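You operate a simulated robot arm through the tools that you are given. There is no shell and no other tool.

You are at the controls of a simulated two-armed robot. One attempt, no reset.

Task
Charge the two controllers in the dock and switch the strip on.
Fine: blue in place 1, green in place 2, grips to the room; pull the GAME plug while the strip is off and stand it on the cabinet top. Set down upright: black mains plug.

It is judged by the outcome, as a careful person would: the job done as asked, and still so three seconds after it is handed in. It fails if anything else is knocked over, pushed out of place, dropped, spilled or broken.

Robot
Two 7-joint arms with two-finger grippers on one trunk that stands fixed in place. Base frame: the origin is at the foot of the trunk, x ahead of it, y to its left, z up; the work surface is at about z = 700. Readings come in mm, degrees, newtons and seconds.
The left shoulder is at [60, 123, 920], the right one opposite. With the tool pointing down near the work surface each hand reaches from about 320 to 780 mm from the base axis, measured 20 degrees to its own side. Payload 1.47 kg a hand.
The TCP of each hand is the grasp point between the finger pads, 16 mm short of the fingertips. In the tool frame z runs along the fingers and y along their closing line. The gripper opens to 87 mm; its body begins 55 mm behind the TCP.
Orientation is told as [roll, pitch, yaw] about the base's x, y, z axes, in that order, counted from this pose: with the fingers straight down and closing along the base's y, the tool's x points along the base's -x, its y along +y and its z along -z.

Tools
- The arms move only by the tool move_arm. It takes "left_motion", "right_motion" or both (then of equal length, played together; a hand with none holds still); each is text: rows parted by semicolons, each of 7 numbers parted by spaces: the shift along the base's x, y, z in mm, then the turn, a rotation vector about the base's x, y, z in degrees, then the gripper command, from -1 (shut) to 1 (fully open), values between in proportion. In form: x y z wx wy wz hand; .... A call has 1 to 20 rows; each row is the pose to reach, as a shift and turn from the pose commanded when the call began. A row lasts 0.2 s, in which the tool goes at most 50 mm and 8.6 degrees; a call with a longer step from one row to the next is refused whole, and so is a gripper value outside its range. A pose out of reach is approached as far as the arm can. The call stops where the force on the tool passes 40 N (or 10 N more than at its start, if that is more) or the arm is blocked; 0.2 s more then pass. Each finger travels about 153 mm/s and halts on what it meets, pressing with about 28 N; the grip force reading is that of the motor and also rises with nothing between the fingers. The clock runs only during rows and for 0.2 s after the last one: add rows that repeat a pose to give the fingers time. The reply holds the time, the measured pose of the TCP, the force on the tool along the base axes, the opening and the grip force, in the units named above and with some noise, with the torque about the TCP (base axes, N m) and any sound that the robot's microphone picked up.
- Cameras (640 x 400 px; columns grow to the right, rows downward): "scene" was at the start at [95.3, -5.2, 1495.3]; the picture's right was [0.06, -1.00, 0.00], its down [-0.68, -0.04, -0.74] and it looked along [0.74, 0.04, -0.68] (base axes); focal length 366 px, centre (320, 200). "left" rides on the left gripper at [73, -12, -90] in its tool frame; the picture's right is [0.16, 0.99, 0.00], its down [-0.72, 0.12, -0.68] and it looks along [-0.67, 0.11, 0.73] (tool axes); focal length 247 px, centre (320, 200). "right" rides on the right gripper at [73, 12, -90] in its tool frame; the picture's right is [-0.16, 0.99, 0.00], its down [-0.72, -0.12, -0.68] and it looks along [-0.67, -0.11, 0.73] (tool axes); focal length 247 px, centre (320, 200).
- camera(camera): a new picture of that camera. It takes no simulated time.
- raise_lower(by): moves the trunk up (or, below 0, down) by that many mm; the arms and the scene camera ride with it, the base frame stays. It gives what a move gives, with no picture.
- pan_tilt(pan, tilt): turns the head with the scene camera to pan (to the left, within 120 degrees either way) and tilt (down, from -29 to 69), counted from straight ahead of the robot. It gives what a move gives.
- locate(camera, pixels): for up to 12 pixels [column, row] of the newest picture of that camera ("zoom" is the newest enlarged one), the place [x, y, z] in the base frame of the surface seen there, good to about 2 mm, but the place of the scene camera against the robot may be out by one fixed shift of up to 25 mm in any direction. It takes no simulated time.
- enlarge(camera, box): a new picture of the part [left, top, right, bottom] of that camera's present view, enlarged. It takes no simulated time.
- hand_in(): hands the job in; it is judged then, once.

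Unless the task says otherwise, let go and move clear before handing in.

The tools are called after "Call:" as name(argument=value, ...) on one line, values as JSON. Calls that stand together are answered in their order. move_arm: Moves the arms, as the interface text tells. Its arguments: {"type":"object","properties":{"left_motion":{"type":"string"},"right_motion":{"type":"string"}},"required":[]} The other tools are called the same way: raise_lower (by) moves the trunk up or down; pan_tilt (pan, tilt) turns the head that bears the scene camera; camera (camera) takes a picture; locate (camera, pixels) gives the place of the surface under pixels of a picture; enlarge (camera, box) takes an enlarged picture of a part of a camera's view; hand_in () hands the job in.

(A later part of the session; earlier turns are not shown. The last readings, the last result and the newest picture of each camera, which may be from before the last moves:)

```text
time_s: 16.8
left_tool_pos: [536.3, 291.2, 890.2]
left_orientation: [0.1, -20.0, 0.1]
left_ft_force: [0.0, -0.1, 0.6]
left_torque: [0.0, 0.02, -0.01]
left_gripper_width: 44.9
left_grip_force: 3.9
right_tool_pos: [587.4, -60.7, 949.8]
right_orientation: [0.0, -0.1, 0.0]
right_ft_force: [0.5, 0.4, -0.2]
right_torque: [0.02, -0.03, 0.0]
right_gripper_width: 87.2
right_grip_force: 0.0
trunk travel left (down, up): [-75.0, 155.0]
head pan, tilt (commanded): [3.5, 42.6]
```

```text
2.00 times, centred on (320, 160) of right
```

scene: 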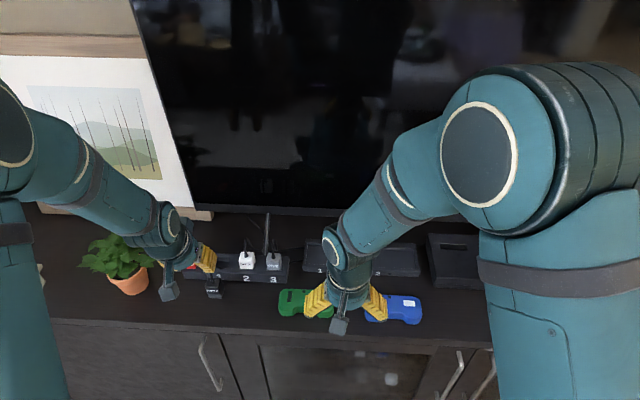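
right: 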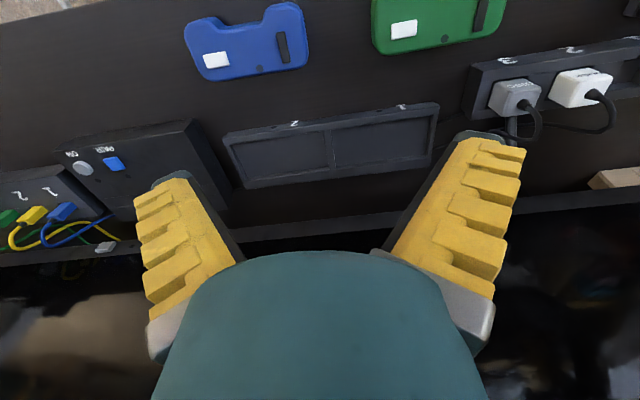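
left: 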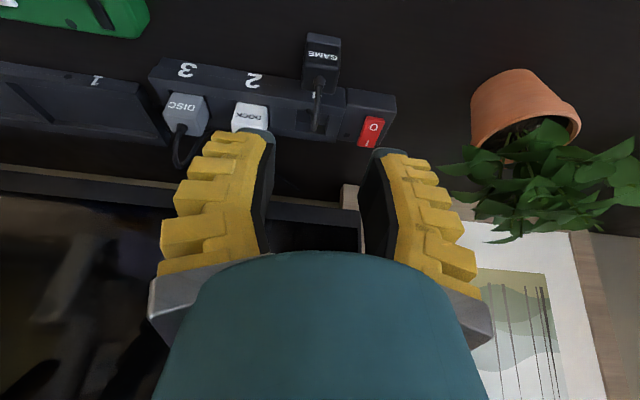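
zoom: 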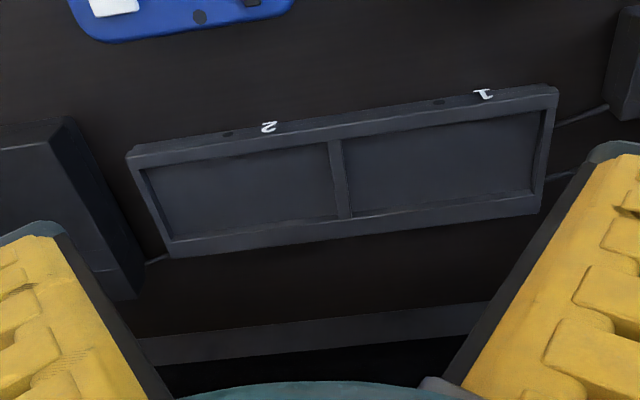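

The dock's two cells are clearly visible (zoom). I locate the inner corners of each cell, rims and floors.

Call:
locate(camera="zoom", pixels=[[147, 172], [328, 146], [170, 236], [336, 214], [347, 143], [544, 111], [352, 212], [530, 188], [240, 190], [445, 160], [128, 153], [556, 88]])

Call:
locate(camera="zoom", pixels=[[140, 165], [335, 140], [548, 100], [175, 248], [345, 216], [535, 205], [340, 180], [240, 148], [450, 115], [250, 240], [440, 213], [228, 133]])

Call:
locate(camera="right", pixels=[[188, 30], [205, 20], [235, 35], [265, 20], [300, 5], [307, 40], [300, 68], [205, 80], [186, 48], [280, 60], [250, 60], [215, 60]])

Call:
locate(camera="right", pixels=[[374, 10], [376, 45], [390, 52], [440, 47], [480, 38], [500, 30], [505, 10], [430, 10], [405, 29], [478, 15], [445, 38], [375, 30]])

```text
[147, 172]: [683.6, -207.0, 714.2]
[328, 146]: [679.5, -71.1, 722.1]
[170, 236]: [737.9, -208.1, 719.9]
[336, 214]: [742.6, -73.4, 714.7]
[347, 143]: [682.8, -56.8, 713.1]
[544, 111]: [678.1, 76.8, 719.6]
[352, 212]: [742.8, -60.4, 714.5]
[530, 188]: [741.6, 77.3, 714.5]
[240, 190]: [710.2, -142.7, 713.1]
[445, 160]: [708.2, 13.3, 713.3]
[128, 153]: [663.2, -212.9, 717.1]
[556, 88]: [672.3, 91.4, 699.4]
```

```text
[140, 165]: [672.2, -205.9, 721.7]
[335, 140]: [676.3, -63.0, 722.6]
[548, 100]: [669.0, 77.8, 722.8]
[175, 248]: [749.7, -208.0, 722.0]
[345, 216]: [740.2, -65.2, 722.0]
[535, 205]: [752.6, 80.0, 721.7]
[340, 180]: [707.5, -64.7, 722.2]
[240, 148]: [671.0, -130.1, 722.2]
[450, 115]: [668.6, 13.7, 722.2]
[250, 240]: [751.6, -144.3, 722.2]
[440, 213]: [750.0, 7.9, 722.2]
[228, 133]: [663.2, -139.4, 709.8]
```

```text
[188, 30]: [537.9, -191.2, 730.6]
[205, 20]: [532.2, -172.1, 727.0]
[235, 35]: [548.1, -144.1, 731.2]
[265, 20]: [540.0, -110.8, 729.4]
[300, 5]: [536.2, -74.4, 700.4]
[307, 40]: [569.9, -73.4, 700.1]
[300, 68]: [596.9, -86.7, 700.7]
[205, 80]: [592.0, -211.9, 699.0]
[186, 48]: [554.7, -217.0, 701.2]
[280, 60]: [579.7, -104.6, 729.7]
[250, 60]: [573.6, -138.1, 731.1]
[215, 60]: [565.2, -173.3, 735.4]
```

```text
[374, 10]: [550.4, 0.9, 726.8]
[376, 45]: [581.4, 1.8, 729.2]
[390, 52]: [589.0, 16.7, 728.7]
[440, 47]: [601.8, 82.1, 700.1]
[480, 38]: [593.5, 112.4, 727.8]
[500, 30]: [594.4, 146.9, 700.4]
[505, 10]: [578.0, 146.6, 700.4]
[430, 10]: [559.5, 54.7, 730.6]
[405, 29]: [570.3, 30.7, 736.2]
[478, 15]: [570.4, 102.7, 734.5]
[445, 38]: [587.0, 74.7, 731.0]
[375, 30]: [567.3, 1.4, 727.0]
```

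Cells: place 2 spans y −206…−71.5, place 1 y −58…77, x 678…743, floor z 713, rim z 722; the controllers (~120×61 mm) fit tightly in x, so I need their yaw precisely. I move the right camera close to the blue controller.

Call:
move_arm(right_motion="-27 -15 -34 0 0 0 1; -54 -30 -68 0 0 0 1; -81 -45 -102 0 0 0 1; -106 -60 -136 0 0 0 1")

Call:
camera(camera="right")

Call:
enlarge(camera="right", box=[220, 110, 420, 235])

```text
time_s: 17.8
left_tool_pos: [536.9, 291.0, 890.7]
left_orientation: [0.0, -20.0, 0.0]
left_ft_force: [0.9, -0.1, 0.0]
left_torque: [0.03, -0.03, 0.0]
left_gripper_width: 45.1
left_grip_force: 4.5
right_tool_pos: [479.9, -119.1, 814.1]
right_orientation: [0.0, 0.0, 0.0]
right_ft_force: [0.5, -0.5, -0.2]
right_torque: [0.0, 0.04, -0.03]
right_gripper_width: 87.2
right_grip_force: 0.0
trunk travel left (down, up): [-75.0, 155.0]
head pan, tilt (commanded): [3.5, 42.6]
```

```text
taken
```

right: 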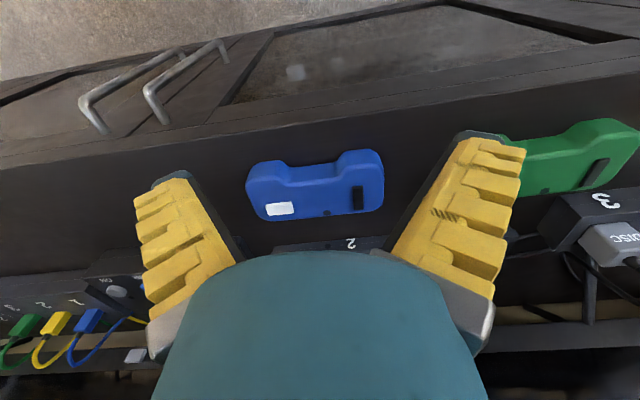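

```text
3.20 times, centred on (320, 172) of right
```

zoom: 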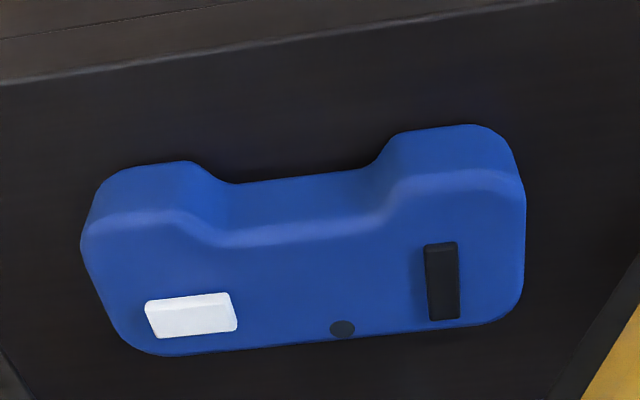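

Blue fills the zoom nicely with rear edge from (170,352) to (480,322). I locate edge points to get its yaw and centre.

Call:
locate(camera="zoom", pixels=[[180, 350], [250, 344], [330, 337], [400, 330], [470, 322], [90, 245], [95, 280], [518, 200], [518, 250], [518, 280], [240, 245], [360, 230]])

Call:
locate(camera="zoom", pixels=[[240, 195], [300, 188], [360, 178], [130, 180], [180, 175], [420, 145], [470, 138], [190, 315], [442, 280], [250, 187], [350, 172], [300, 280]])

```text
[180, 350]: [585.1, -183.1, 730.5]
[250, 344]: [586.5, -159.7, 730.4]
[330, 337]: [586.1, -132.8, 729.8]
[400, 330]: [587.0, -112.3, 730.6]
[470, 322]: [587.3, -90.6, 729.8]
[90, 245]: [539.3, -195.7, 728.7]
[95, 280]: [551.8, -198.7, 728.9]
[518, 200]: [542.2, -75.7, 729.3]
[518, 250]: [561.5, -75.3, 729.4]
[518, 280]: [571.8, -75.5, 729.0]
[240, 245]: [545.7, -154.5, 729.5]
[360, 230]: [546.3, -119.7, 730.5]
```

```text
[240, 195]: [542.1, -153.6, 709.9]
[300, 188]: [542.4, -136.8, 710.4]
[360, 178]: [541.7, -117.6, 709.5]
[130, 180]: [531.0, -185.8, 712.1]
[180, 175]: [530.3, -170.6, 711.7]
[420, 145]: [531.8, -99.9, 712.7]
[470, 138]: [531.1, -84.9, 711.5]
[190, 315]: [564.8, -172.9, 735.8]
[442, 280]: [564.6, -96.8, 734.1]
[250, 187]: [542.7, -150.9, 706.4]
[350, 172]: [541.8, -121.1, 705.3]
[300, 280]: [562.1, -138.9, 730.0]
```

The rear edge suggests a yaw of about −1.4° while the front walls suggest about −0.3°. I enlarge further for a finer yaw estimate.

Call:
enlarge(camera="right", box=[244, 145, 388, 225])

Call:
locate(camera="zoom", pixels=[[150, 316], [200, 312], [300, 300], [400, 288], [450, 281], [500, 275], [300, 115], [330, 111], [360, 107], [390, 102], [420, 97], [270, 120]])

```text
4.44 times, centred on (316, 185) of right
```

zoom: 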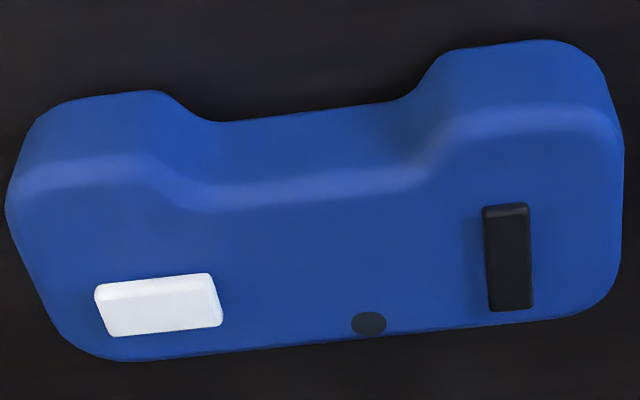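

```text
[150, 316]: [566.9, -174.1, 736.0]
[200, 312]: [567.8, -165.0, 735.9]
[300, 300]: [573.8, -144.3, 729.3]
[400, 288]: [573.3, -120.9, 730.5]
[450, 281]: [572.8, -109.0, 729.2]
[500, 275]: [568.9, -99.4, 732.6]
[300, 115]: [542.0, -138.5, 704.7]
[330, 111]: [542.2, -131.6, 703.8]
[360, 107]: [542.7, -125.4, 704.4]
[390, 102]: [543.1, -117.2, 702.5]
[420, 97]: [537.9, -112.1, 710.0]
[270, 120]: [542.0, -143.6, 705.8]
```

Fitting vertical-wall points gives yaw ≈ −0.4°, notch wall x≈542, front x≈530.5, sides y≈−198/−74, top z≈730. I'll turn the right gripper 90° so it closes along x, above blue at the notch centre y≈−136.

Call:
move_arm(right_motion="8 -2 10 0 0 8.2 0.7; 16 -3 20 0 0 16.4 0.7; 24 -5 30 0 0 24.6 0.7; 32 -6 36 0 0 32.8 0.7; 40 -8 36 0 0 41 0.7; 48 -10 36 0 0 49.2 0.7; 56 -12 36 0 0 57.4 0.7; 64 -14 36 0 0 65.6 0.7; 72 -15 36 0 0 73.8 0.7; 80 -16 36 0 0 82 0.7; 86 -17 36 0 0 90 0.7; 86 -17 36 0 0 90 0.7")

Call:
camera(camera="right")

Call:
camera(camera="scene")

```text
time_s: 20.4
left_tool_pos: [537.0, 291.3, 891.8]
left_orientation: [0.1, -20.0, 0.0]
left_ft_force: [0.3, 0.7, 0.2]
left_torque: [0.0, 0.03, 0.02]
left_gripper_width: 44.9
left_grip_force: 4.5
right_tool_pos: [565.2, -135.9, 850.2]
right_orientation: [0.0, -0.1, 90.1]
right_ft_force: [-0.5, 0.3, 0.6]
right_torque: [0.01, 0.0, 0.02]
right_gripper_width: 76.5
right_grip_force: 1.9
trunk travel left (down, up): [-75.0, 155.0]
head pan, tilt (commanded): [3.5, 42.6]
```

```text
taken
```

right: 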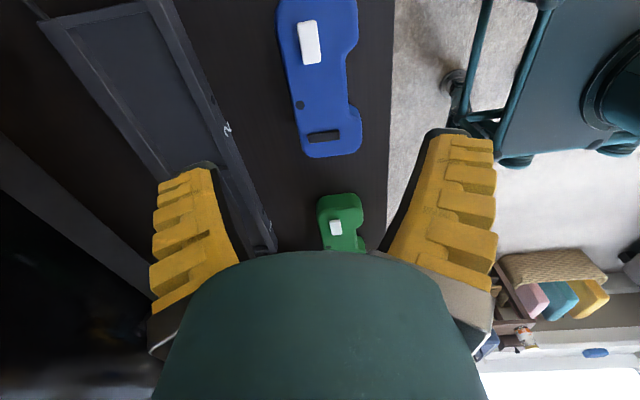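

```text
taken
```

scene: 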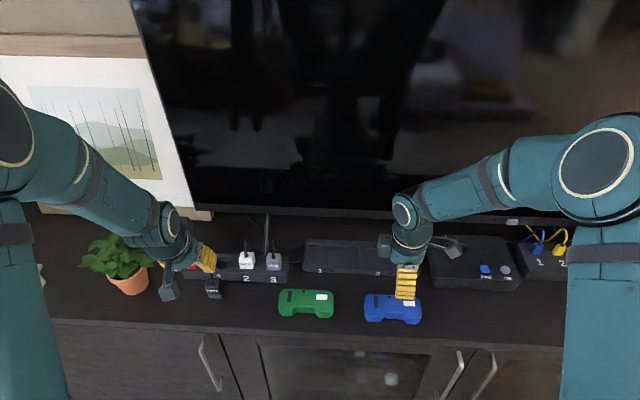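

The gripper is turned to yaw 90.1°, with blue seen at (320,80), dock at left. I enlarge to measure blue's rear wall and yaw from this side.

Call:
enlarge(camera="right", box=[200, 0, 440, 170])

Call:
locate(camera="zoom", pixels=[[212, 60], [225, 150], [240, 240], [258, 330], [272, 385], [330, 160], [385, 170], [390, 200], [405, 120], [400, 30], [420, 300], [425, 360]])

```text
2.35 times, centred on (320, 85) of right
```

zoom: 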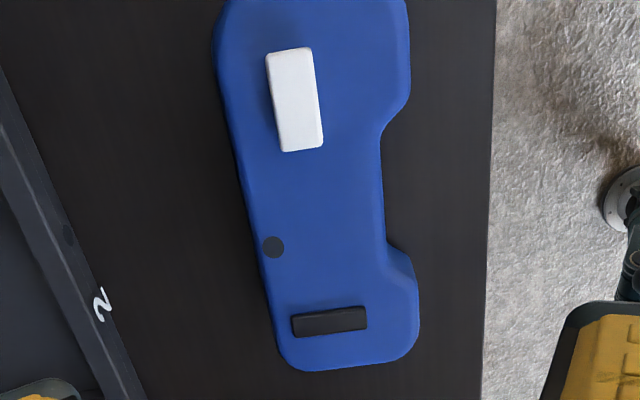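

```text
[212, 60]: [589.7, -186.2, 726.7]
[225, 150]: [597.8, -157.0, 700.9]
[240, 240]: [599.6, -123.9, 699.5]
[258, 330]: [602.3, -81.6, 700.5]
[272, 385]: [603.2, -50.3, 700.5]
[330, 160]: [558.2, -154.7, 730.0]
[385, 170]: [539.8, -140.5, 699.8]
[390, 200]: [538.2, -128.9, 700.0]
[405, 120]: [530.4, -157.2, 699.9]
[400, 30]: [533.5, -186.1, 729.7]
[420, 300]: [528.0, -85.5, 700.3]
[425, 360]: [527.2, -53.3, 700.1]
```

Blue's rear wall is near x≈590 and the notch wall at 542, so the grip centre x≈566 is right. I descend to TCP z≈728 so the tips stay about 12 mm above the table.

Call:
move_arm(right_motion="0.5 0.3 -30 0 0 0 0.7; 0.5 0.3 -60 0 0 0 0.7; 0.5 0.3 -85 0 0 0 0.7; 0.5 0.3 -105 0 0 0 0.7; 0.5 0.3 -116 0 0 0 0.7; 0.5 0.3 -122 0 0 0 0.7; 0.5 0.3 -122 0 0 0 0.7")

Call:
camera(camera="right")

Call:
enlarge(camera="scene", box=[330, 230, 490, 330])

```text
time_s: 22.0
left_tool_pos: [536.1, 290.6, 889.9]
left_orientation: [0.0, -20.1, 0.1]
left_ft_force: [0.4, 0.1, -0.8]
left_torque: [-0.01, 0.01, -0.01]
left_gripper_width: 44.7
left_grip_force: 4.4
right_tool_pos: [566.2, -136.6, 728.5]
right_orientation: [0.1, 0.0, 90.0]
right_ft_force: [-0.2, 0.4, -0.4]
right_torque: [-0.01, 0.0, -0.01]
right_gripper_width: 76.5
right_grip_force: 2.0
trunk travel left (down, up): [-75.0, 155.0]
head pan, tilt (commanded): [3.5, 42.6]
```

```text
taken
```

right: 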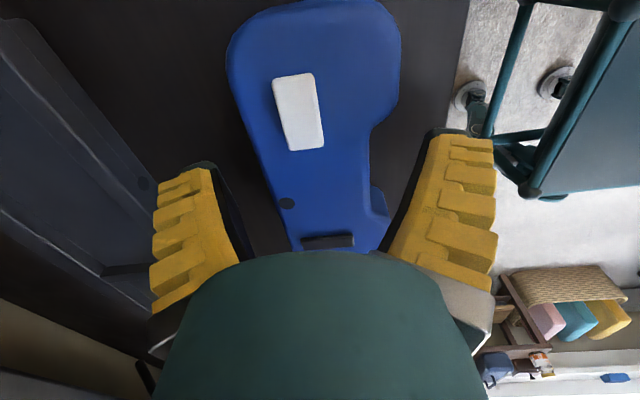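

```text
4.00 times, centred on (410, 280) of scene
```

zoom: 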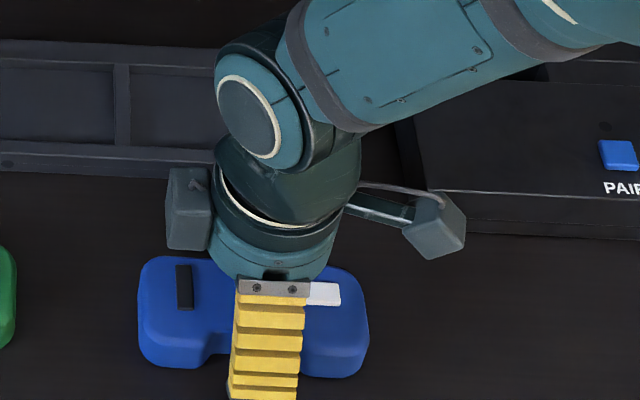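

The front finger tip is at zoom (263,385) and the notch between the horns seems centred near (252,360). I check the lateral alignment with located points.

Call:
locate(camera="zoom", pixels=[[232, 390], [296, 392], [232, 370], [298, 370], [142, 310], [365, 320], [205, 355], [305, 370], [200, 360], [310, 372], [265, 330], [155, 350]])

Call:
enlarge(camera="scene", box=[355, 280, 435, 330])

```text
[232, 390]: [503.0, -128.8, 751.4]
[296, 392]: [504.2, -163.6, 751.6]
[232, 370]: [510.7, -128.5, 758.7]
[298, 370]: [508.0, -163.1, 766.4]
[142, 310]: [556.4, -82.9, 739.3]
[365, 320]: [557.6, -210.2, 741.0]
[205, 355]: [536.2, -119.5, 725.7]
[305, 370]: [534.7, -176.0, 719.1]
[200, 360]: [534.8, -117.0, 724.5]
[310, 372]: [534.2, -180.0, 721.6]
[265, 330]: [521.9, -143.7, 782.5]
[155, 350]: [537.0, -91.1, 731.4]
```

```text
8.00 times, centred on (395, 305) of scene
```

zoom: 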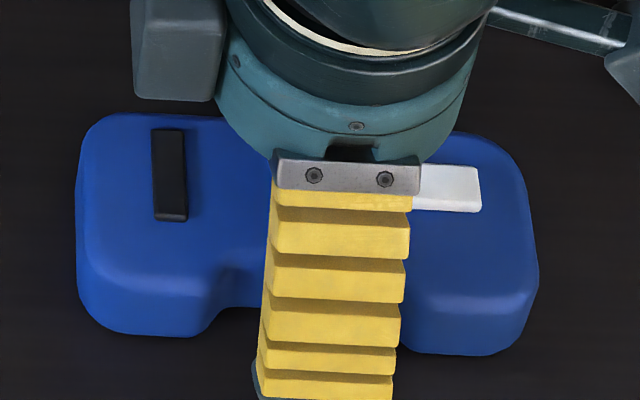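

In the scene frame the finger (y −128.6…−163.4, centre −146) and blue (y −83…−210, centre −146.5) are aligned, so the finger will enter the notch. I close gently and read the width.

Call:
move_arm(right_motion="0 0.8 0 0 0 0 0.5; 0 0.8 0 0 0 0 0.3; 0 0.8 0 0 0 0 0.1; 0 0.8 0 0 0 0 -0.1; 0 0.8 0 0 0 0 -0.4; 0 0.8 0 0 0 0 -0.8; 0 0.8 0 0 0 0 -1; 0 0.8 0 0 0 0 -1")

Call:
camera(camera="right")

Call:
enlarge(camera="scene", box=[355, 280, 435, 330])

```text
time_s: 23.8
left_tool_pos: [537.4, 290.2, 889.8]
left_orientation: [0.1, -20.0, 0.0]
left_ft_force: [0.6, -0.2, 0.2]
left_torque: [0.01, -0.01, -0.02]
left_gripper_width: 44.8
left_grip_force: 4.7
right_tool_pos: [566.2, -134.0, 728.0]
right_orientation: [0.0, 0.0, 90.0]
right_ft_force: [0.9, -0.2, 3.1]
right_torque: [-0.02, 0.0, -0.09]
right_gripper_width: 46.0
right_grip_force: 28.0
trunk travel left (down, up): [-75.0, 155.0]
head pan, tilt (commanded): [3.5, 42.6]
```

```text
taken
```

right: 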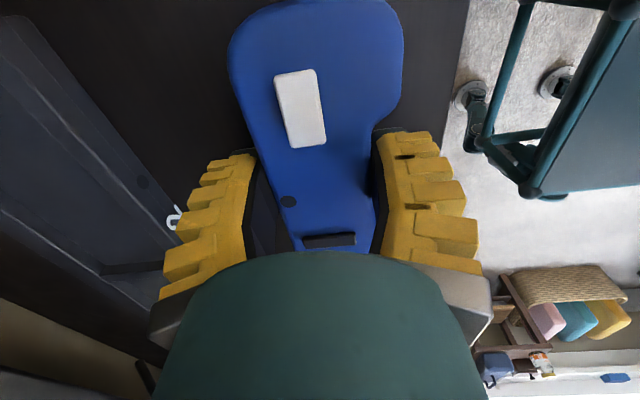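

```text
8.00 times, centred on (395, 305) of scene
```

zoom: 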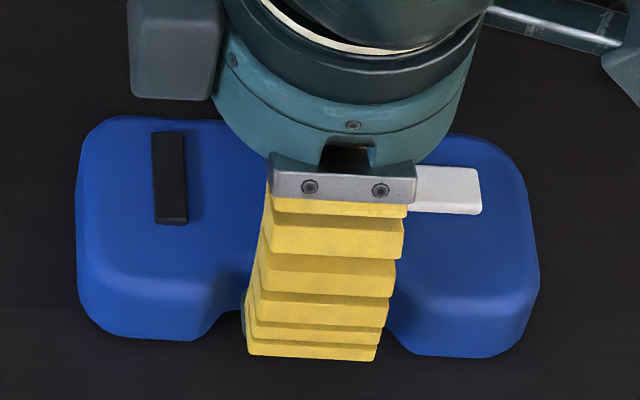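

Blue is gripped at 46.0 mm with 28 N and nothing shifted. I lift it slowly by 80 mm.

Call:
move_arm(right_motion="0 0 5 0 0 0 -1; 0 0 12 0 0 0 -1; 0 0 25 0 0 0 -1; 0 0 45 0 0 0 -1; 0 0 65 0 0 0 -1; 0 0 85 0 0 0 -1; 0 0 85 0 0 0 -1")

Call:
camera(camera="right")

Call:
enlarge(camera="scene", box=[330, 230, 490, 330])

```text
time_s: 25.4
left_tool_pos: [537.5, 291.2, 889.8]
left_orientation: [0.0, -20.1, 0.0]
left_ft_force: [-0.6, 0.9, 0.8]
left_torque: [0.01, -0.01, 0.0]
left_gripper_width: 44.8
left_grip_force: 4.2
right_tool_pos: [566.0, -136.1, 813.3]
right_orientation: [0.0, 0.0, 90.0]
right_ft_force: [-0.1, 0.2, -1.8]
right_torque: [0.01, 0.0, -0.02]
right_gripper_width: 46.1
right_grip_force: 28.6
trunk travel left (down, up): [-75.0, 155.0]
head pan, tilt (commanded): [3.5, 42.6]
```

```text
taken
```

right: 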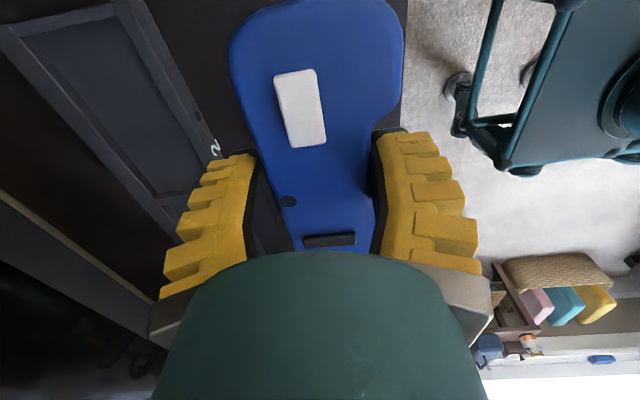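

```text
4.00 times, centred on (410, 280) of scene
```

zoom: 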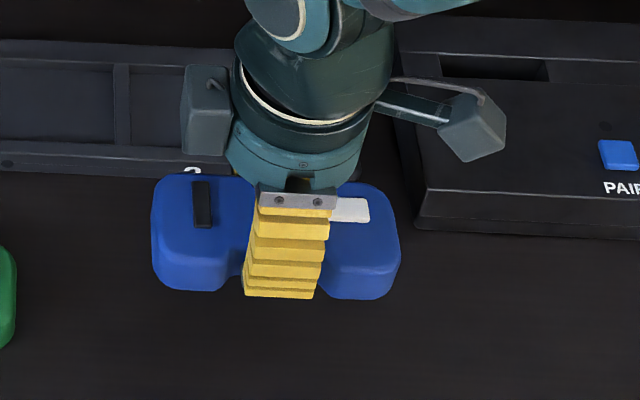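

Blue hangs level in the grip. I measure the held controller relative to the TCP with the right camera before carrying it over place 1.

Call:
enlarge(camera="right", box=[200, 0, 440, 170])

Call:
locate(camera="zoom", pixels=[[75, 90], [78, 130], [85, 180], [100, 240], [118, 300], [478, 60], [478, 120], [478, 180], [470, 220], [420, 290], [410, 330], [250, 8]])

```text
2.35 times, centred on (320, 85) of right
```

zoom: 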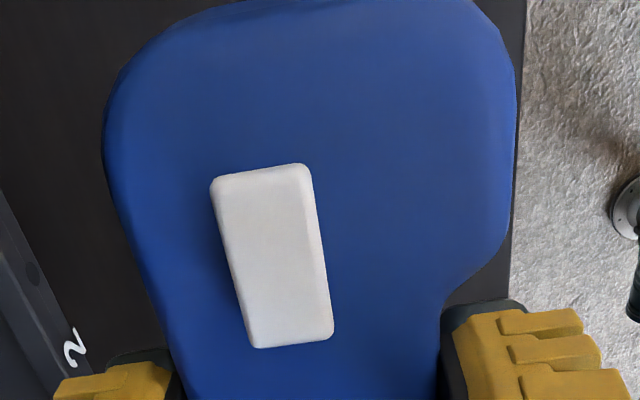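

```text
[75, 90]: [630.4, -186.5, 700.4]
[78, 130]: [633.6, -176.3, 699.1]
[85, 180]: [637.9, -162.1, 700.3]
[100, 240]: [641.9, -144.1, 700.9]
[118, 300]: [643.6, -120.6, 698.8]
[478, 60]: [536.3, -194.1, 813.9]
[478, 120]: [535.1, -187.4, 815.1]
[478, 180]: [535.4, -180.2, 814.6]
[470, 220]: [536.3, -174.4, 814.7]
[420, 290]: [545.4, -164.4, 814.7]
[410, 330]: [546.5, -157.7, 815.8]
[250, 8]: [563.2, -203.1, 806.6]
```

Call:
locate(camera="zoom", pixels=[[108, 120], [108, 160], [120, 200], [132, 240], [147, 280], [163, 330], [512, 90], [511, 130], [509, 180], [505, 215], [300, 2], [400, 2]])

Call:
locate(camera="right", pixels=[[20, 40], [50, 60], [130, 20], [140, 60], [160, 140], [175, 200], [110, 160], [30, 70], [100, 30], [150, 100], [160, 195], [190, 190]])

```text
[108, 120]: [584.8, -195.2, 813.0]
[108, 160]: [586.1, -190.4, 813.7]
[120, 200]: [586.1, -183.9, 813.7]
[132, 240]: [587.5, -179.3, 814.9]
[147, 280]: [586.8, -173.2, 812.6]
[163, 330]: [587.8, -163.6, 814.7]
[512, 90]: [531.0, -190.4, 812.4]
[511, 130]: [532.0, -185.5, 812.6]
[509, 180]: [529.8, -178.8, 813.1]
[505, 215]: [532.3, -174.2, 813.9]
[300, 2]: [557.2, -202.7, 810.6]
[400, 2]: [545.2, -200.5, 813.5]
```

```text
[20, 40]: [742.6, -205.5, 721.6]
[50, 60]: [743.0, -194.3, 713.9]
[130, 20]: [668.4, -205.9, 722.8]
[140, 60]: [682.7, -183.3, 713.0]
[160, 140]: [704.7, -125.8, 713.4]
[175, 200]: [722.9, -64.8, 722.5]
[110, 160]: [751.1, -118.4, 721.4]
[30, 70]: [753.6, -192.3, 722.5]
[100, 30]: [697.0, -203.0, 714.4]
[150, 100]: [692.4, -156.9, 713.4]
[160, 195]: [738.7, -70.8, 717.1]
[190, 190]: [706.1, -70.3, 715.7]
```

Held blue: front x≈530.5, rear x≈589, so its centre is about 6 mm nearer the room than the TCP. I check the y-centre relative to the finger using the scene view.

Call:
enlarge(camera="scene", box=[360, 265, 440, 315])

Call:
locate(camera="zoom", pixels=[[68, 120], [66, 160], [66, 180], [555, 160], [556, 180], [558, 200], [257, 200], [400, 205], [250, 255], [388, 262], [265, 150], [415, 150]])

```text
8.00 times, centred on (400, 290) of scene
```

zoom: 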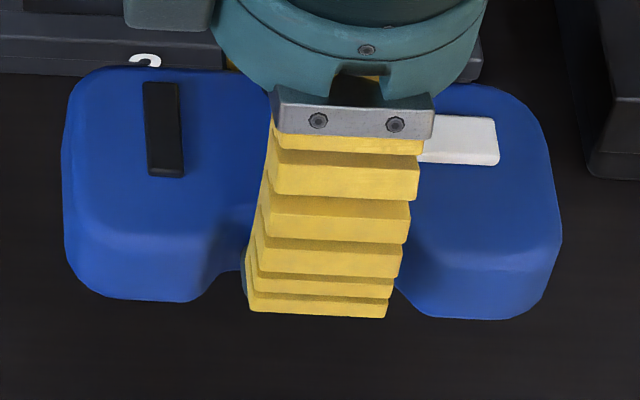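

```text
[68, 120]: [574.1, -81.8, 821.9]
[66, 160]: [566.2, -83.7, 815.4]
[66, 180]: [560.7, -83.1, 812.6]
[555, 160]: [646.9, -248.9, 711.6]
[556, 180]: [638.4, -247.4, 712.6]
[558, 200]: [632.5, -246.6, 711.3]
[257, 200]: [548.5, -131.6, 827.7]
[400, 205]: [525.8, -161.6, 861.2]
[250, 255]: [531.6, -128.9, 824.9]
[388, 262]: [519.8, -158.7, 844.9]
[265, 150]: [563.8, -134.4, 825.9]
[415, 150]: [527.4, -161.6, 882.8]
```

Call:
locate(camera="zoom", pixels=[[70, 140], [72, 200], [75, 240], [550, 200], [555, 240], [556, 255], [552, 225], [270, 150], [420, 160], [255, 260], [390, 268], [275, 175]])

```text
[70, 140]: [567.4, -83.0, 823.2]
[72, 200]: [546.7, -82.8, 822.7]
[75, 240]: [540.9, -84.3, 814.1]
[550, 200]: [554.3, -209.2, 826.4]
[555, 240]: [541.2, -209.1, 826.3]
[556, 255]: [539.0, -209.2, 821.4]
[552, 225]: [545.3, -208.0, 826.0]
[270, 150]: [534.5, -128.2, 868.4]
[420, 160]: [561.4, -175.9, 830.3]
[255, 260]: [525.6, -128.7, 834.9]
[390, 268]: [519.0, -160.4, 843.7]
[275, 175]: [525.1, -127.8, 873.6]
```

In the scene frame blue's centre is −146.3 and the finger's −144.7, so blue sits about 1.5 mm to −y of the TCP. I carry it over place 1: forward to x≈717, then left to y≈11, at a safe height.

Call:
move_arm(right_motion="30 0 0 0 0 0 -1; 70 0 0 0 0 0 -1; 110 0 0 0 0 0 -1; 140 0 0 0 0 0 -1; 151 15 0 0 0 0 -1; 151 50 0 0 0 0 -1; 151 90 0 0 0 0 -1; 151 125 0 0 0 0 -1; 151 147 0 0 0 0 -1; 151 147 0 0 0 0 -1")

Call:
camera(camera="right")

Call:
camera(camera="scene")

```text
time_s: 27.6
left_tool_pos: [537.1, 290.4, 889.3]
left_orientation: [0.0, -20.0, -0.1]
left_ft_force: [0.0, -0.6, 1.2]
left_torque: [0.03, 0.0, 0.03]
left_gripper_width: 45.0
left_grip_force: 3.7
right_tool_pos: [717.8, 11.7, 812.5]
right_orientation: [-0.1, 0.1, 90.0]
right_ft_force: [0.8, -0.8, -1.5]
right_torque: [0.02, 0.01, -0.02]
right_gripper_width: 45.6
right_grip_force: 27.9
trunk travel left (down, up): [-75.0, 155.0]
head pan, tilt (commanded): [3.5, 42.6]
```

```text
taken
```

right: 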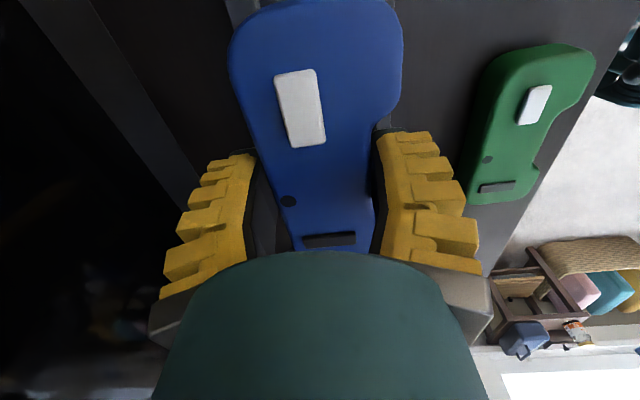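

```text
taken
```

scene: 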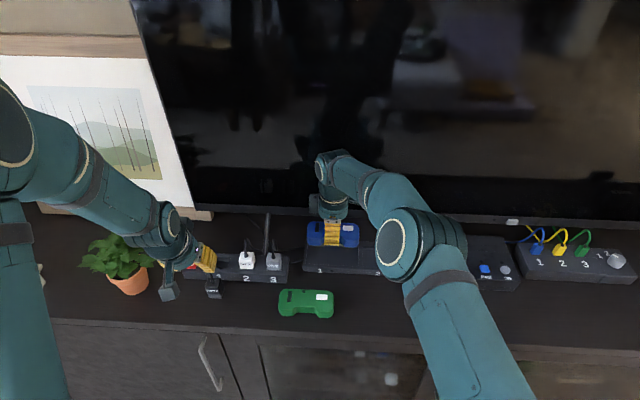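

Blue is over place 1. Before lowering 70 mm I check the height of the right elbow (395,250) and forearm over the dock and console.

Call:
locate(camera="scene", pixels=[[395, 248], [410, 270], [440, 255], [385, 235], [350, 180], [430, 290], [480, 370], [335, 200], [320, 210], [462, 250], [335, 160], [400, 285]])

Call:
enlarge(camera="scene", box=[290, 200, 450, 300])

```text
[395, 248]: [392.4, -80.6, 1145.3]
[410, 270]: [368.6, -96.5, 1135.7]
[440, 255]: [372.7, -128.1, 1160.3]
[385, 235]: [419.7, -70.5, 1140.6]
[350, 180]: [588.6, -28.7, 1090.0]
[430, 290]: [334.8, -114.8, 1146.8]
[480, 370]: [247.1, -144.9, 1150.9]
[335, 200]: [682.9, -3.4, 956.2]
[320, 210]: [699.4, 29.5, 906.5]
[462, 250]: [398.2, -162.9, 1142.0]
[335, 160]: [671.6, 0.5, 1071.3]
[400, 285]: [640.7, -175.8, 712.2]
```

```text
4.00 times, centred on (370, 250) of scene
```

zoom: 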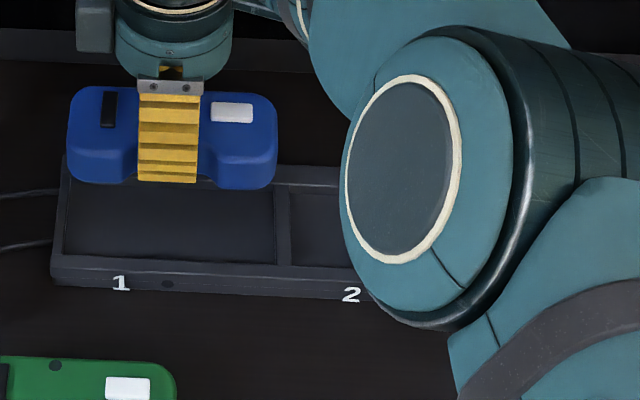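

The elbow is at z>1100, no hazard. I lower blue to just above the dock rim (bottom ≈ z 728) and check the alignment with the cell.

Call:
move_arm(right_motion="-0.5 -0.5 -20 0 0 0 -1; -0.5 -0.5 -40 0 0 0 -1; -0.5 -0.5 -50 0 0 0 -1; -0.5 -0.5 -56 0 0 0 -1; -0.5 -0.5 -56 0 0 0 -1")

Call:
enlarge(camera="scene", box=[290, 210, 410, 285])

Call:
camera(camera="right")

```text
time_s: 28.8
left_tool_pos: [536.3, 290.1, 890.3]
left_orientation: [0.0, -20.0, -0.1]
left_ft_force: [0.4, 0.1, 0.5]
left_torque: [-0.02, -0.03, -0.01]
left_gripper_width: 44.9
left_grip_force: 4.2
right_tool_pos: [717.1, 11.5, 756.2]
right_orientation: [0.1, 0.0, 90.1]
right_ft_force: [0.1, 0.1, -1.9]
right_torque: [0.04, -0.01, 0.0]
right_gripper_width: 45.7
right_grip_force: 27.9
trunk travel left (down, up): [-75.0, 155.0]
head pan, tilt (commanded): [3.5, 42.6]
```

```text
5.33 times, centred on (350, 248) of scene
```

zoom: 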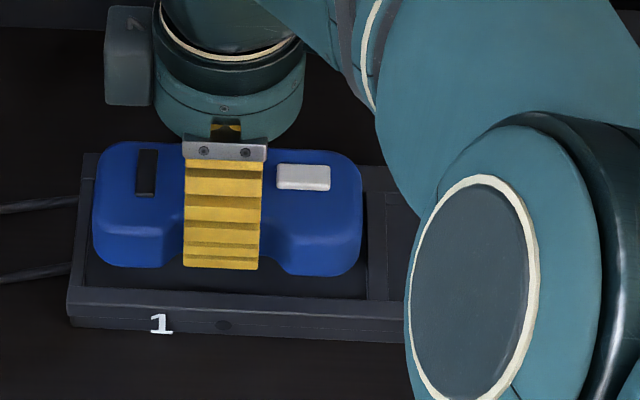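

```text
taken
```

right: 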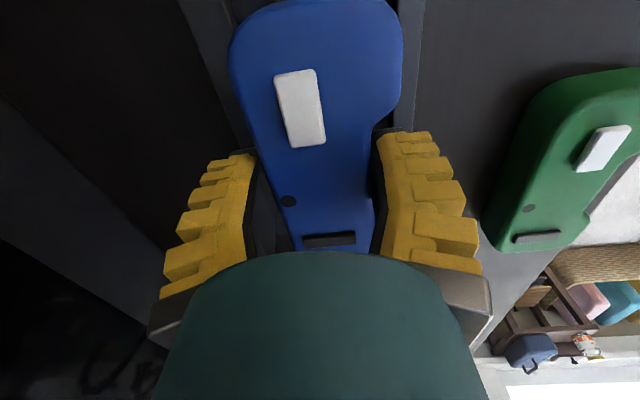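

Blue hovers over the cell; I compare blue's edges and the cell's inner edges in the same (scene) frame.

Call:
locate(camera="zoom", pixels=[[97, 200], [97, 235], [357, 200], [358, 245], [84, 285], [88, 280], [365, 290], [370, 285], [366, 220], [130, 262], [310, 270], [225, 292]])

Call:
locate(camera="zoom", pixels=[[225, 296], [150, 290], [300, 300], [86, 250], [84, 200], [120, 267], [300, 276], [225, 285], [376, 240], [386, 240], [150, 294], [300, 304]])

```text
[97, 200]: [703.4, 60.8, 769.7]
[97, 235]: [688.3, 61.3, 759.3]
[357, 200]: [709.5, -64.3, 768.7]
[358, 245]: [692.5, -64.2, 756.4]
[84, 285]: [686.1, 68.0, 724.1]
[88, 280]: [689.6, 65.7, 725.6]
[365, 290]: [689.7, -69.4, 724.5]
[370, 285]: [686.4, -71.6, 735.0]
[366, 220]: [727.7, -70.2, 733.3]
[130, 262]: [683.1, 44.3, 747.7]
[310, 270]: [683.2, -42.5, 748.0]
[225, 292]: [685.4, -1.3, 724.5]
```

```text
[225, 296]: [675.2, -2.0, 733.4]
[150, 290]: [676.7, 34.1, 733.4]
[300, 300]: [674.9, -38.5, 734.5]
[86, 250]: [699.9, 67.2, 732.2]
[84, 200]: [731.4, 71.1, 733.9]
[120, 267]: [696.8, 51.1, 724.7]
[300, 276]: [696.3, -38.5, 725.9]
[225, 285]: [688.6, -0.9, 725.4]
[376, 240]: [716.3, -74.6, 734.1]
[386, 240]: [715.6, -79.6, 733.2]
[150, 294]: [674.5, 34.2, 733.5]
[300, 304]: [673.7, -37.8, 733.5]
```

In the scene frame y is centred (blue centre −1.6, cell centre −1.2) and yaw is even (fronts at 683.1/683.2). The x fit needs care: front gap seems bigger than the rear, so I zoom with the right camera on both edges.

Call:
enlarge(camera="right", box=[340, 0, 500, 130])

Call:
locate(camera="zoom", pixels=[[245, 100], [250, 200], [240, 250], [270, 100], [290, 100], [310, 100], [330, 100], [350, 100], [270, 30], [300, 30], [330, 30], [210, 350]])

```text
3.08 times, centred on (420, 65) of right
```

zoom: 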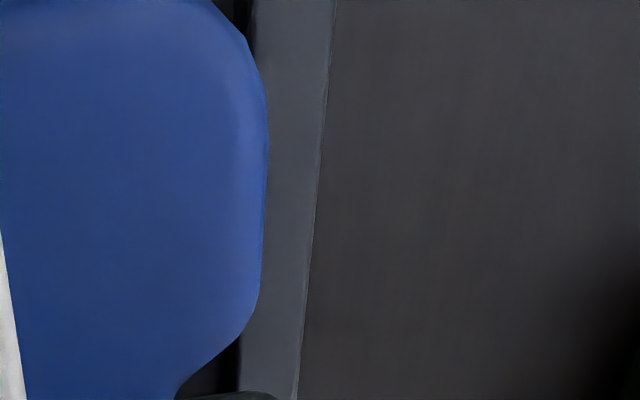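

```text
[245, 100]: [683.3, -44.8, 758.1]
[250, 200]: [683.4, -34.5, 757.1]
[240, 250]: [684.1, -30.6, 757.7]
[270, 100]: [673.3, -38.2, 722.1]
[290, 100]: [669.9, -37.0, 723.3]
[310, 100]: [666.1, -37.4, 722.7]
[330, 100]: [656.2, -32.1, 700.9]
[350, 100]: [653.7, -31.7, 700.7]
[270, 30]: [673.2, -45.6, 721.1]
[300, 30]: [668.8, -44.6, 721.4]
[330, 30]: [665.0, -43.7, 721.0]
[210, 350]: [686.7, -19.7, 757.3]
```

The rim's inner edge shows at zoom (240,360) and (253,15). I locate right at that edge and at blue's front silhouette.

Call:
locate(camera="zoom", pixels=[[236, 365], [240, 365], [244, 365], [250, 365], [230, 370], [252, 10], [256, 12], [262, 15], [258, 230], [261, 200], [264, 150], [220, 380]])

Call:
enlarge(camera="right", box=[160, 0, 320, 160])

```text
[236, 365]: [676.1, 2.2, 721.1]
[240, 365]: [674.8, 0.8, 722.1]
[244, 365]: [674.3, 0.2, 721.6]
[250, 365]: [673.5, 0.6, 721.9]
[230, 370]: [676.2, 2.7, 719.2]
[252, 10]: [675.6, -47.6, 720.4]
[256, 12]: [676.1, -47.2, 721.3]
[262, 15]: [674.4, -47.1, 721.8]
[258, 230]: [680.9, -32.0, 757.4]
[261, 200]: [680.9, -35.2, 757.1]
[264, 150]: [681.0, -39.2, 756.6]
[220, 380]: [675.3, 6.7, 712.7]
```

```text
2.50 times, centred on (240, 80) of right
```

zoom: 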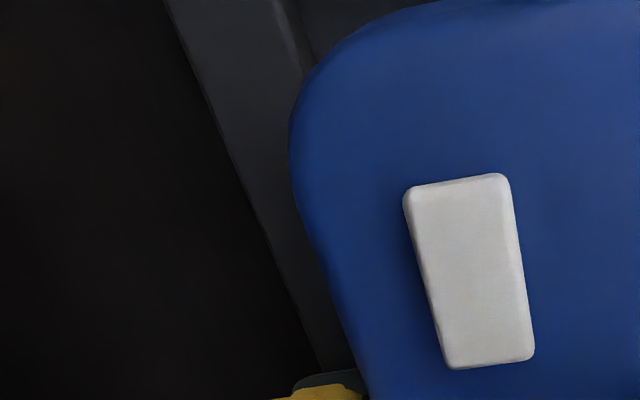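

Cell front wall is at x≈676 and blue's front at ≈680.9 (gap ~4.8 mm). I check the rear side the same way.

Call:
locate(camera="zoom", pixels=[[294, 130], [296, 170], [305, 210], [325, 270], [345, 330], [290, 20], [300, 30], [310, 40], [320, 20], [280, 90], [283, 60], [240, 100]])

```text
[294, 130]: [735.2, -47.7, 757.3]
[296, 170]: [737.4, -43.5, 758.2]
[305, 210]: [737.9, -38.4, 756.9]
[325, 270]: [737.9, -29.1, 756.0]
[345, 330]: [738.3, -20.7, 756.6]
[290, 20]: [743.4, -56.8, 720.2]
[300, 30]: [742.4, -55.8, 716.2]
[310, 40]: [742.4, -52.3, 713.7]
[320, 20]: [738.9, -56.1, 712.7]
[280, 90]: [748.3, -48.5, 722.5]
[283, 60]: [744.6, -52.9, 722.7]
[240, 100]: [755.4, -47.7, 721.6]
```

Rear gap is about 3–4 mm, so I shift −0.6 mm in x and lower into the cell slowly, feeling for the floor.

Call:
move_arm(right_motion="-0.6 0 -3 0 0 0 -1; -0.6 0 -6 0 0 0 -1; -0.6 0 -9 0 0 0 -1; -0.6 0 -11 0 0 0 -1; -0.6 0 -13 0 0 0 -1; -0.6 0 -13 0 0 0 -1")

Call:
enlarge(camera="scene", box=[290, 210, 410, 285])

```text
time_s: 30.2
left_tool_pos: [536.2, 291.4, 890.4]
left_orientation: [0.0, -20.1, -0.1]
left_ft_force: [0.9, -1.0, -0.5]
left_torque: [-0.02, 0.01, -0.04]
left_gripper_width: 44.8
left_grip_force: 4.0
right_tool_pos: [715.7, 11.6, 743.3]
right_orientation: [0.0, 0.0, 90.0]
right_ft_force: [0.7, 0.0, -1.5]
right_torque: [-0.01, -0.01, 0.01]
right_gripper_width: 45.8
right_grip_force: 28.3
trunk travel left (down, up): [-75.0, 155.0]
head pan, tilt (commanded): [3.5, 42.6]
```

```text
5.33 times, centred on (350, 248) of scene
```

zoom: 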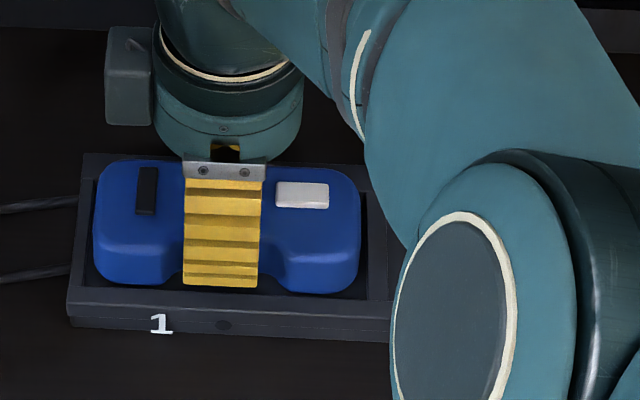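

Blue is dropping cleanly into place 1 with no side contact. I lower the last millimetres until the floor is felt.

Call:
move_arm(right_motion="0 0 -0.7 0 0 0 -1; 0 0 -1.4 0 0 0 -1; 0 0 -2 0 0 0 -1; 0 0 -2.5 0 0 0 -1; 0 0 -2.5 0 0 0 -1")

```text
time_s: 31.4
left_tool_pos: [536.5, 291.5, 891.0]
left_orientation: [-0.1, -20.1, 0.1]
left_ft_force: [0.1, 0.4, 0.3]
left_torque: [-0.01, 0.03, 0.03]
left_gripper_width: 44.8
left_grip_force: 4.2
right_tool_pos: [716.6, 11.5, 742.7]
right_orientation: [0.0, 0.0, 90.0]
right_ft_force: [0.4, 0.3, -1.3]
right_torque: [0.03, -0.01, 0.0]
right_gripper_width: 45.6
right_grip_force: 28.0
trunk travel left (down, up): [-75.0, 155.0]
head pan, tilt (commanded): [3.5, 42.6]
```

Still no contact (−1.3 N is just the weight). I continue a little further in fine steps.

Call:
move_arm(right_motion="0 0 -0.5 0 0 0 -1; 0 0 -1 0 0 0 -1; 0 0 -1.5 0 0 0 -1; 0 0 -1.5 0 0 0 -1")

Call:
enlarge(camera="scene", box=[290, 210, 410, 285])

```text
time_s: 32.4
left_tool_pos: [536.9, 291.9, 889.5]
left_orientation: [-0.1, -20.0, 0.0]
left_ft_force: [0.4, -0.1, 0.2]
left_torque: [0.01, 0.03, 0.01]
left_gripper_width: 44.8
left_grip_force: 4.4
right_tool_pos: [716.0, 10.8, 742.0]
right_orientation: [-0.1, 0.0, 89.9]
right_ft_force: [0.5, 0.7, 5.5]
right_torque: [0.08, 0.06, -0.07]
right_gripper_width: 46.1
right_grip_force: 27.9
trunk travel left (down, up): [-75.0, 155.0]
head pan, tilt (commanded): [3.5, 42.6]
```

```text
5.33 times, centred on (350, 248) of scene
```

zoom: 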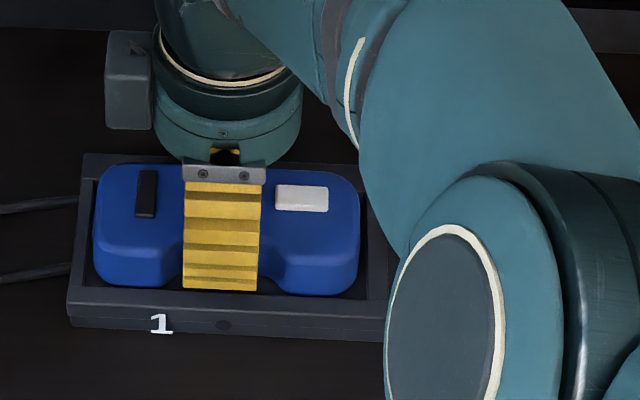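

Floor contact is felt (5.5 N). I release gently and rise straight up.

Call:
move_arm(right_motion="0 0 0.5 0 0 0 -0.5; 0 0 0.5 0 0 0 -0.2; 0 0 0.5 0 0 0 0; 0 0 0.5 0 0 0 0.2; 0 0 0.5 0 0 0 0.3; 0 0 0.5 0 0 0 0.3")

Call:
enlarge(camera="scene", box=[290, 210, 410, 285])

Call:
camera(camera="right")

```text
time_s: 33.8
left_tool_pos: [536.0, 291.3, 890.9]
left_orientation: [-0.1, -19.9, 0.0]
left_ft_force: [0.7, -0.6, -0.1]
left_torque: [-0.01, 0.01, -0.01]
left_gripper_width: 44.8
left_grip_force: 4.0
right_tool_pos: [715.3, 10.8, 740.4]
right_orientation: [0.0, -0.1, 90.0]
right_ft_force: [-0.2, -0.2, 0.3]
right_torque: [-0.02, 0.02, 0.0]
right_gripper_width: 61.3
right_grip_force: 3.6
trunk travel left (down, up): [-75.0, 155.0]
head pan, tilt (commanded): [3.5, 42.6]
```

```text
5.33 times, centred on (350, 248) of scene
```

zoom: 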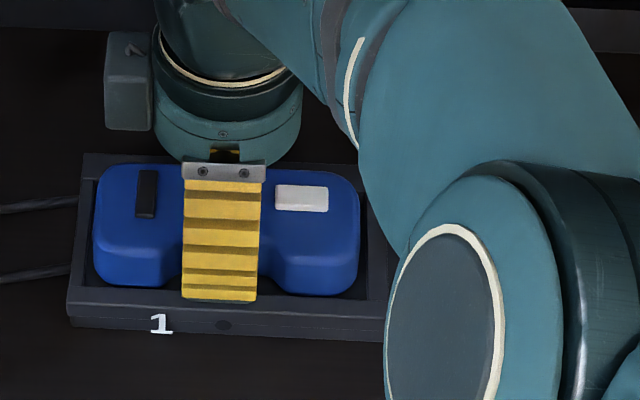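

```text
taken
```

right: 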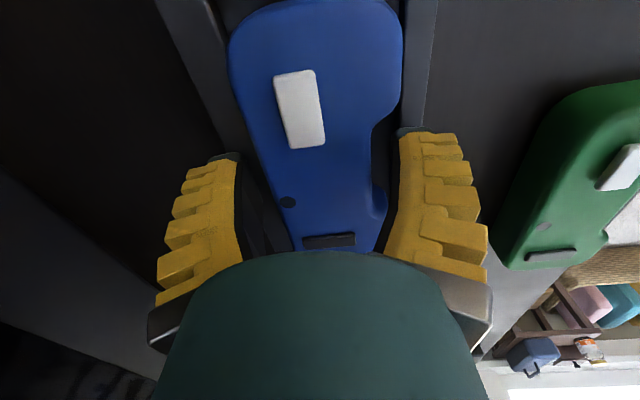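

Blue rests in the cell and the fingers are clear at 61 mm. I rise straight up to a safe height and check it.

Call:
move_arm(right_motion="0 0 10 0 0 0 0.3; 0 0 25 0 0 0 0.3; 0 0 50 0 0 0 0.3; 0 0 80 0 0 0 0.3; 0 0 110 0 0 0 0.3")

Call:
enlarge(camera="scene", box=[290, 210, 410, 285])

Call:
camera(camera="right")

```text
time_s: 35.0
left_tool_pos: [536.1, 291.5, 889.2]
left_orientation: [0.0, -20.0, -0.1]
left_ft_force: [-0.3, -1.0, 0.6]
left_torque: [-0.02, -0.04, -0.01]
left_gripper_width: 45.0
left_grip_force: 3.9
right_tool_pos: [714.6, 10.8, 850.7]
right_orientation: [-0.1, 0.0, 89.9]
right_ft_force: [0.8, -0.5, -0.3]
right_torque: [0.01, -0.03, -0.02]
right_gripper_width: 61.7
right_grip_force: 3.4
trunk travel left (down, up): [-75.0, 155.0]
head pan, tilt (commanded): [3.5, 42.6]
```

```text
5.33 times, centred on (350, 248) of scene
```

zoom: 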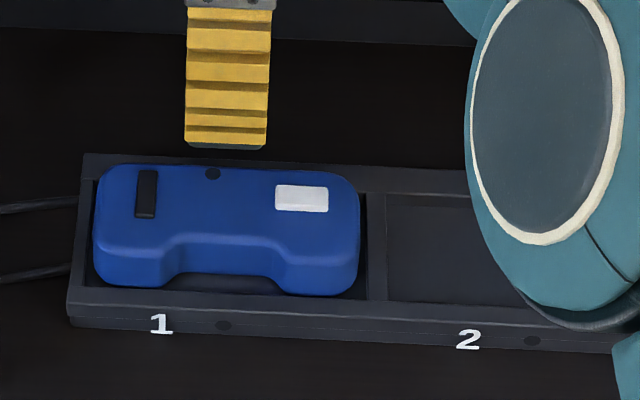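

```text
taken
```

right: 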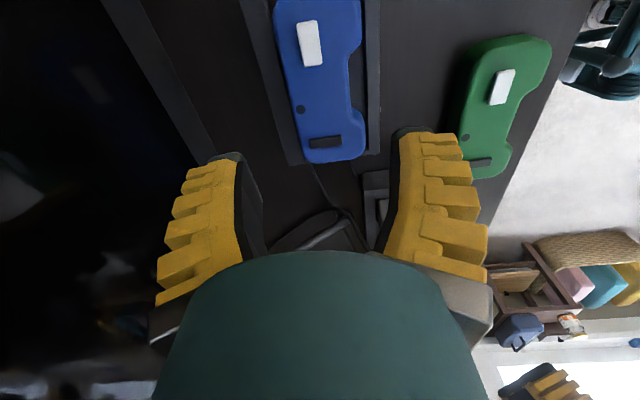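

Blue is properly seated in place 1, grips to the room. Now I move the right hand above the green controller and measure it.

Call:
move_arm(right_motion="-35 10 0 0 0 0 0.7; -75 25 0 0 0 0 0.7; -115 40 0 0 0 0 0.7; -148 53 0 0 0 0 0.7; -148 53 0 0 0 0 0.7")

Call:
camera(camera="right")

Call:
enlarge(camera="right", box=[200, 0, 440, 170])

Call:
camera(camera="scene")

```text
time_s: 36.2
left_tool_pos: [536.3, 290.8, 890.0]
left_orientation: [0.1, -20.0, -0.1]
left_ft_force: [1.1, 0.7, 0.8]
left_torque: [0.03, -0.02, -0.02]
left_gripper_width: 45.0
left_grip_force: 4.3
right_tool_pos: [566.8, 63.7, 851.0]
right_orientation: [0.0, -0.1, 89.9]
right_ft_force: [0.2, 0.5, 0.1]
right_torque: [0.0, 0.02, 0.01]
right_gripper_width: 76.8
right_grip_force: 1.9
trunk travel left (down, up): [-75.0, 155.0]
head pan, tilt (commanded): [3.5, 42.6]
```

```text
taken
```

right: 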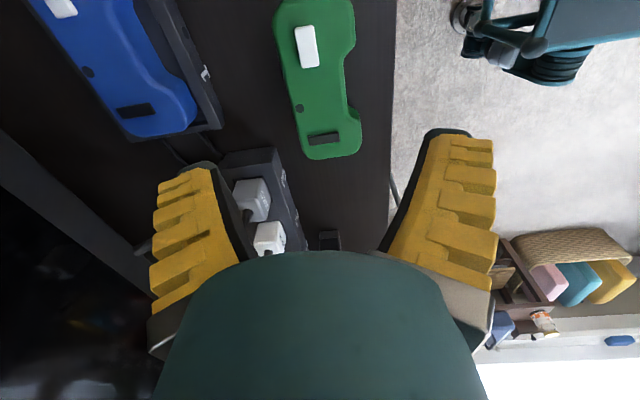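

```text
2.35 times, centred on (320, 85) of right
```

zoom: 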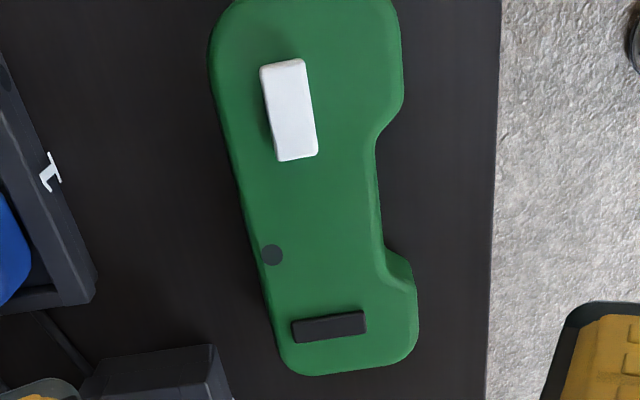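

```text
taken
```

scene: 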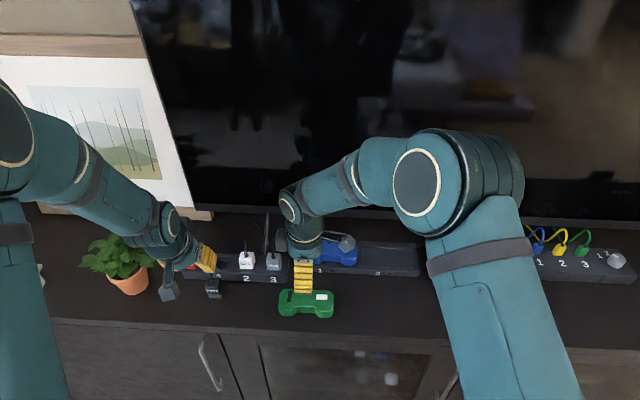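

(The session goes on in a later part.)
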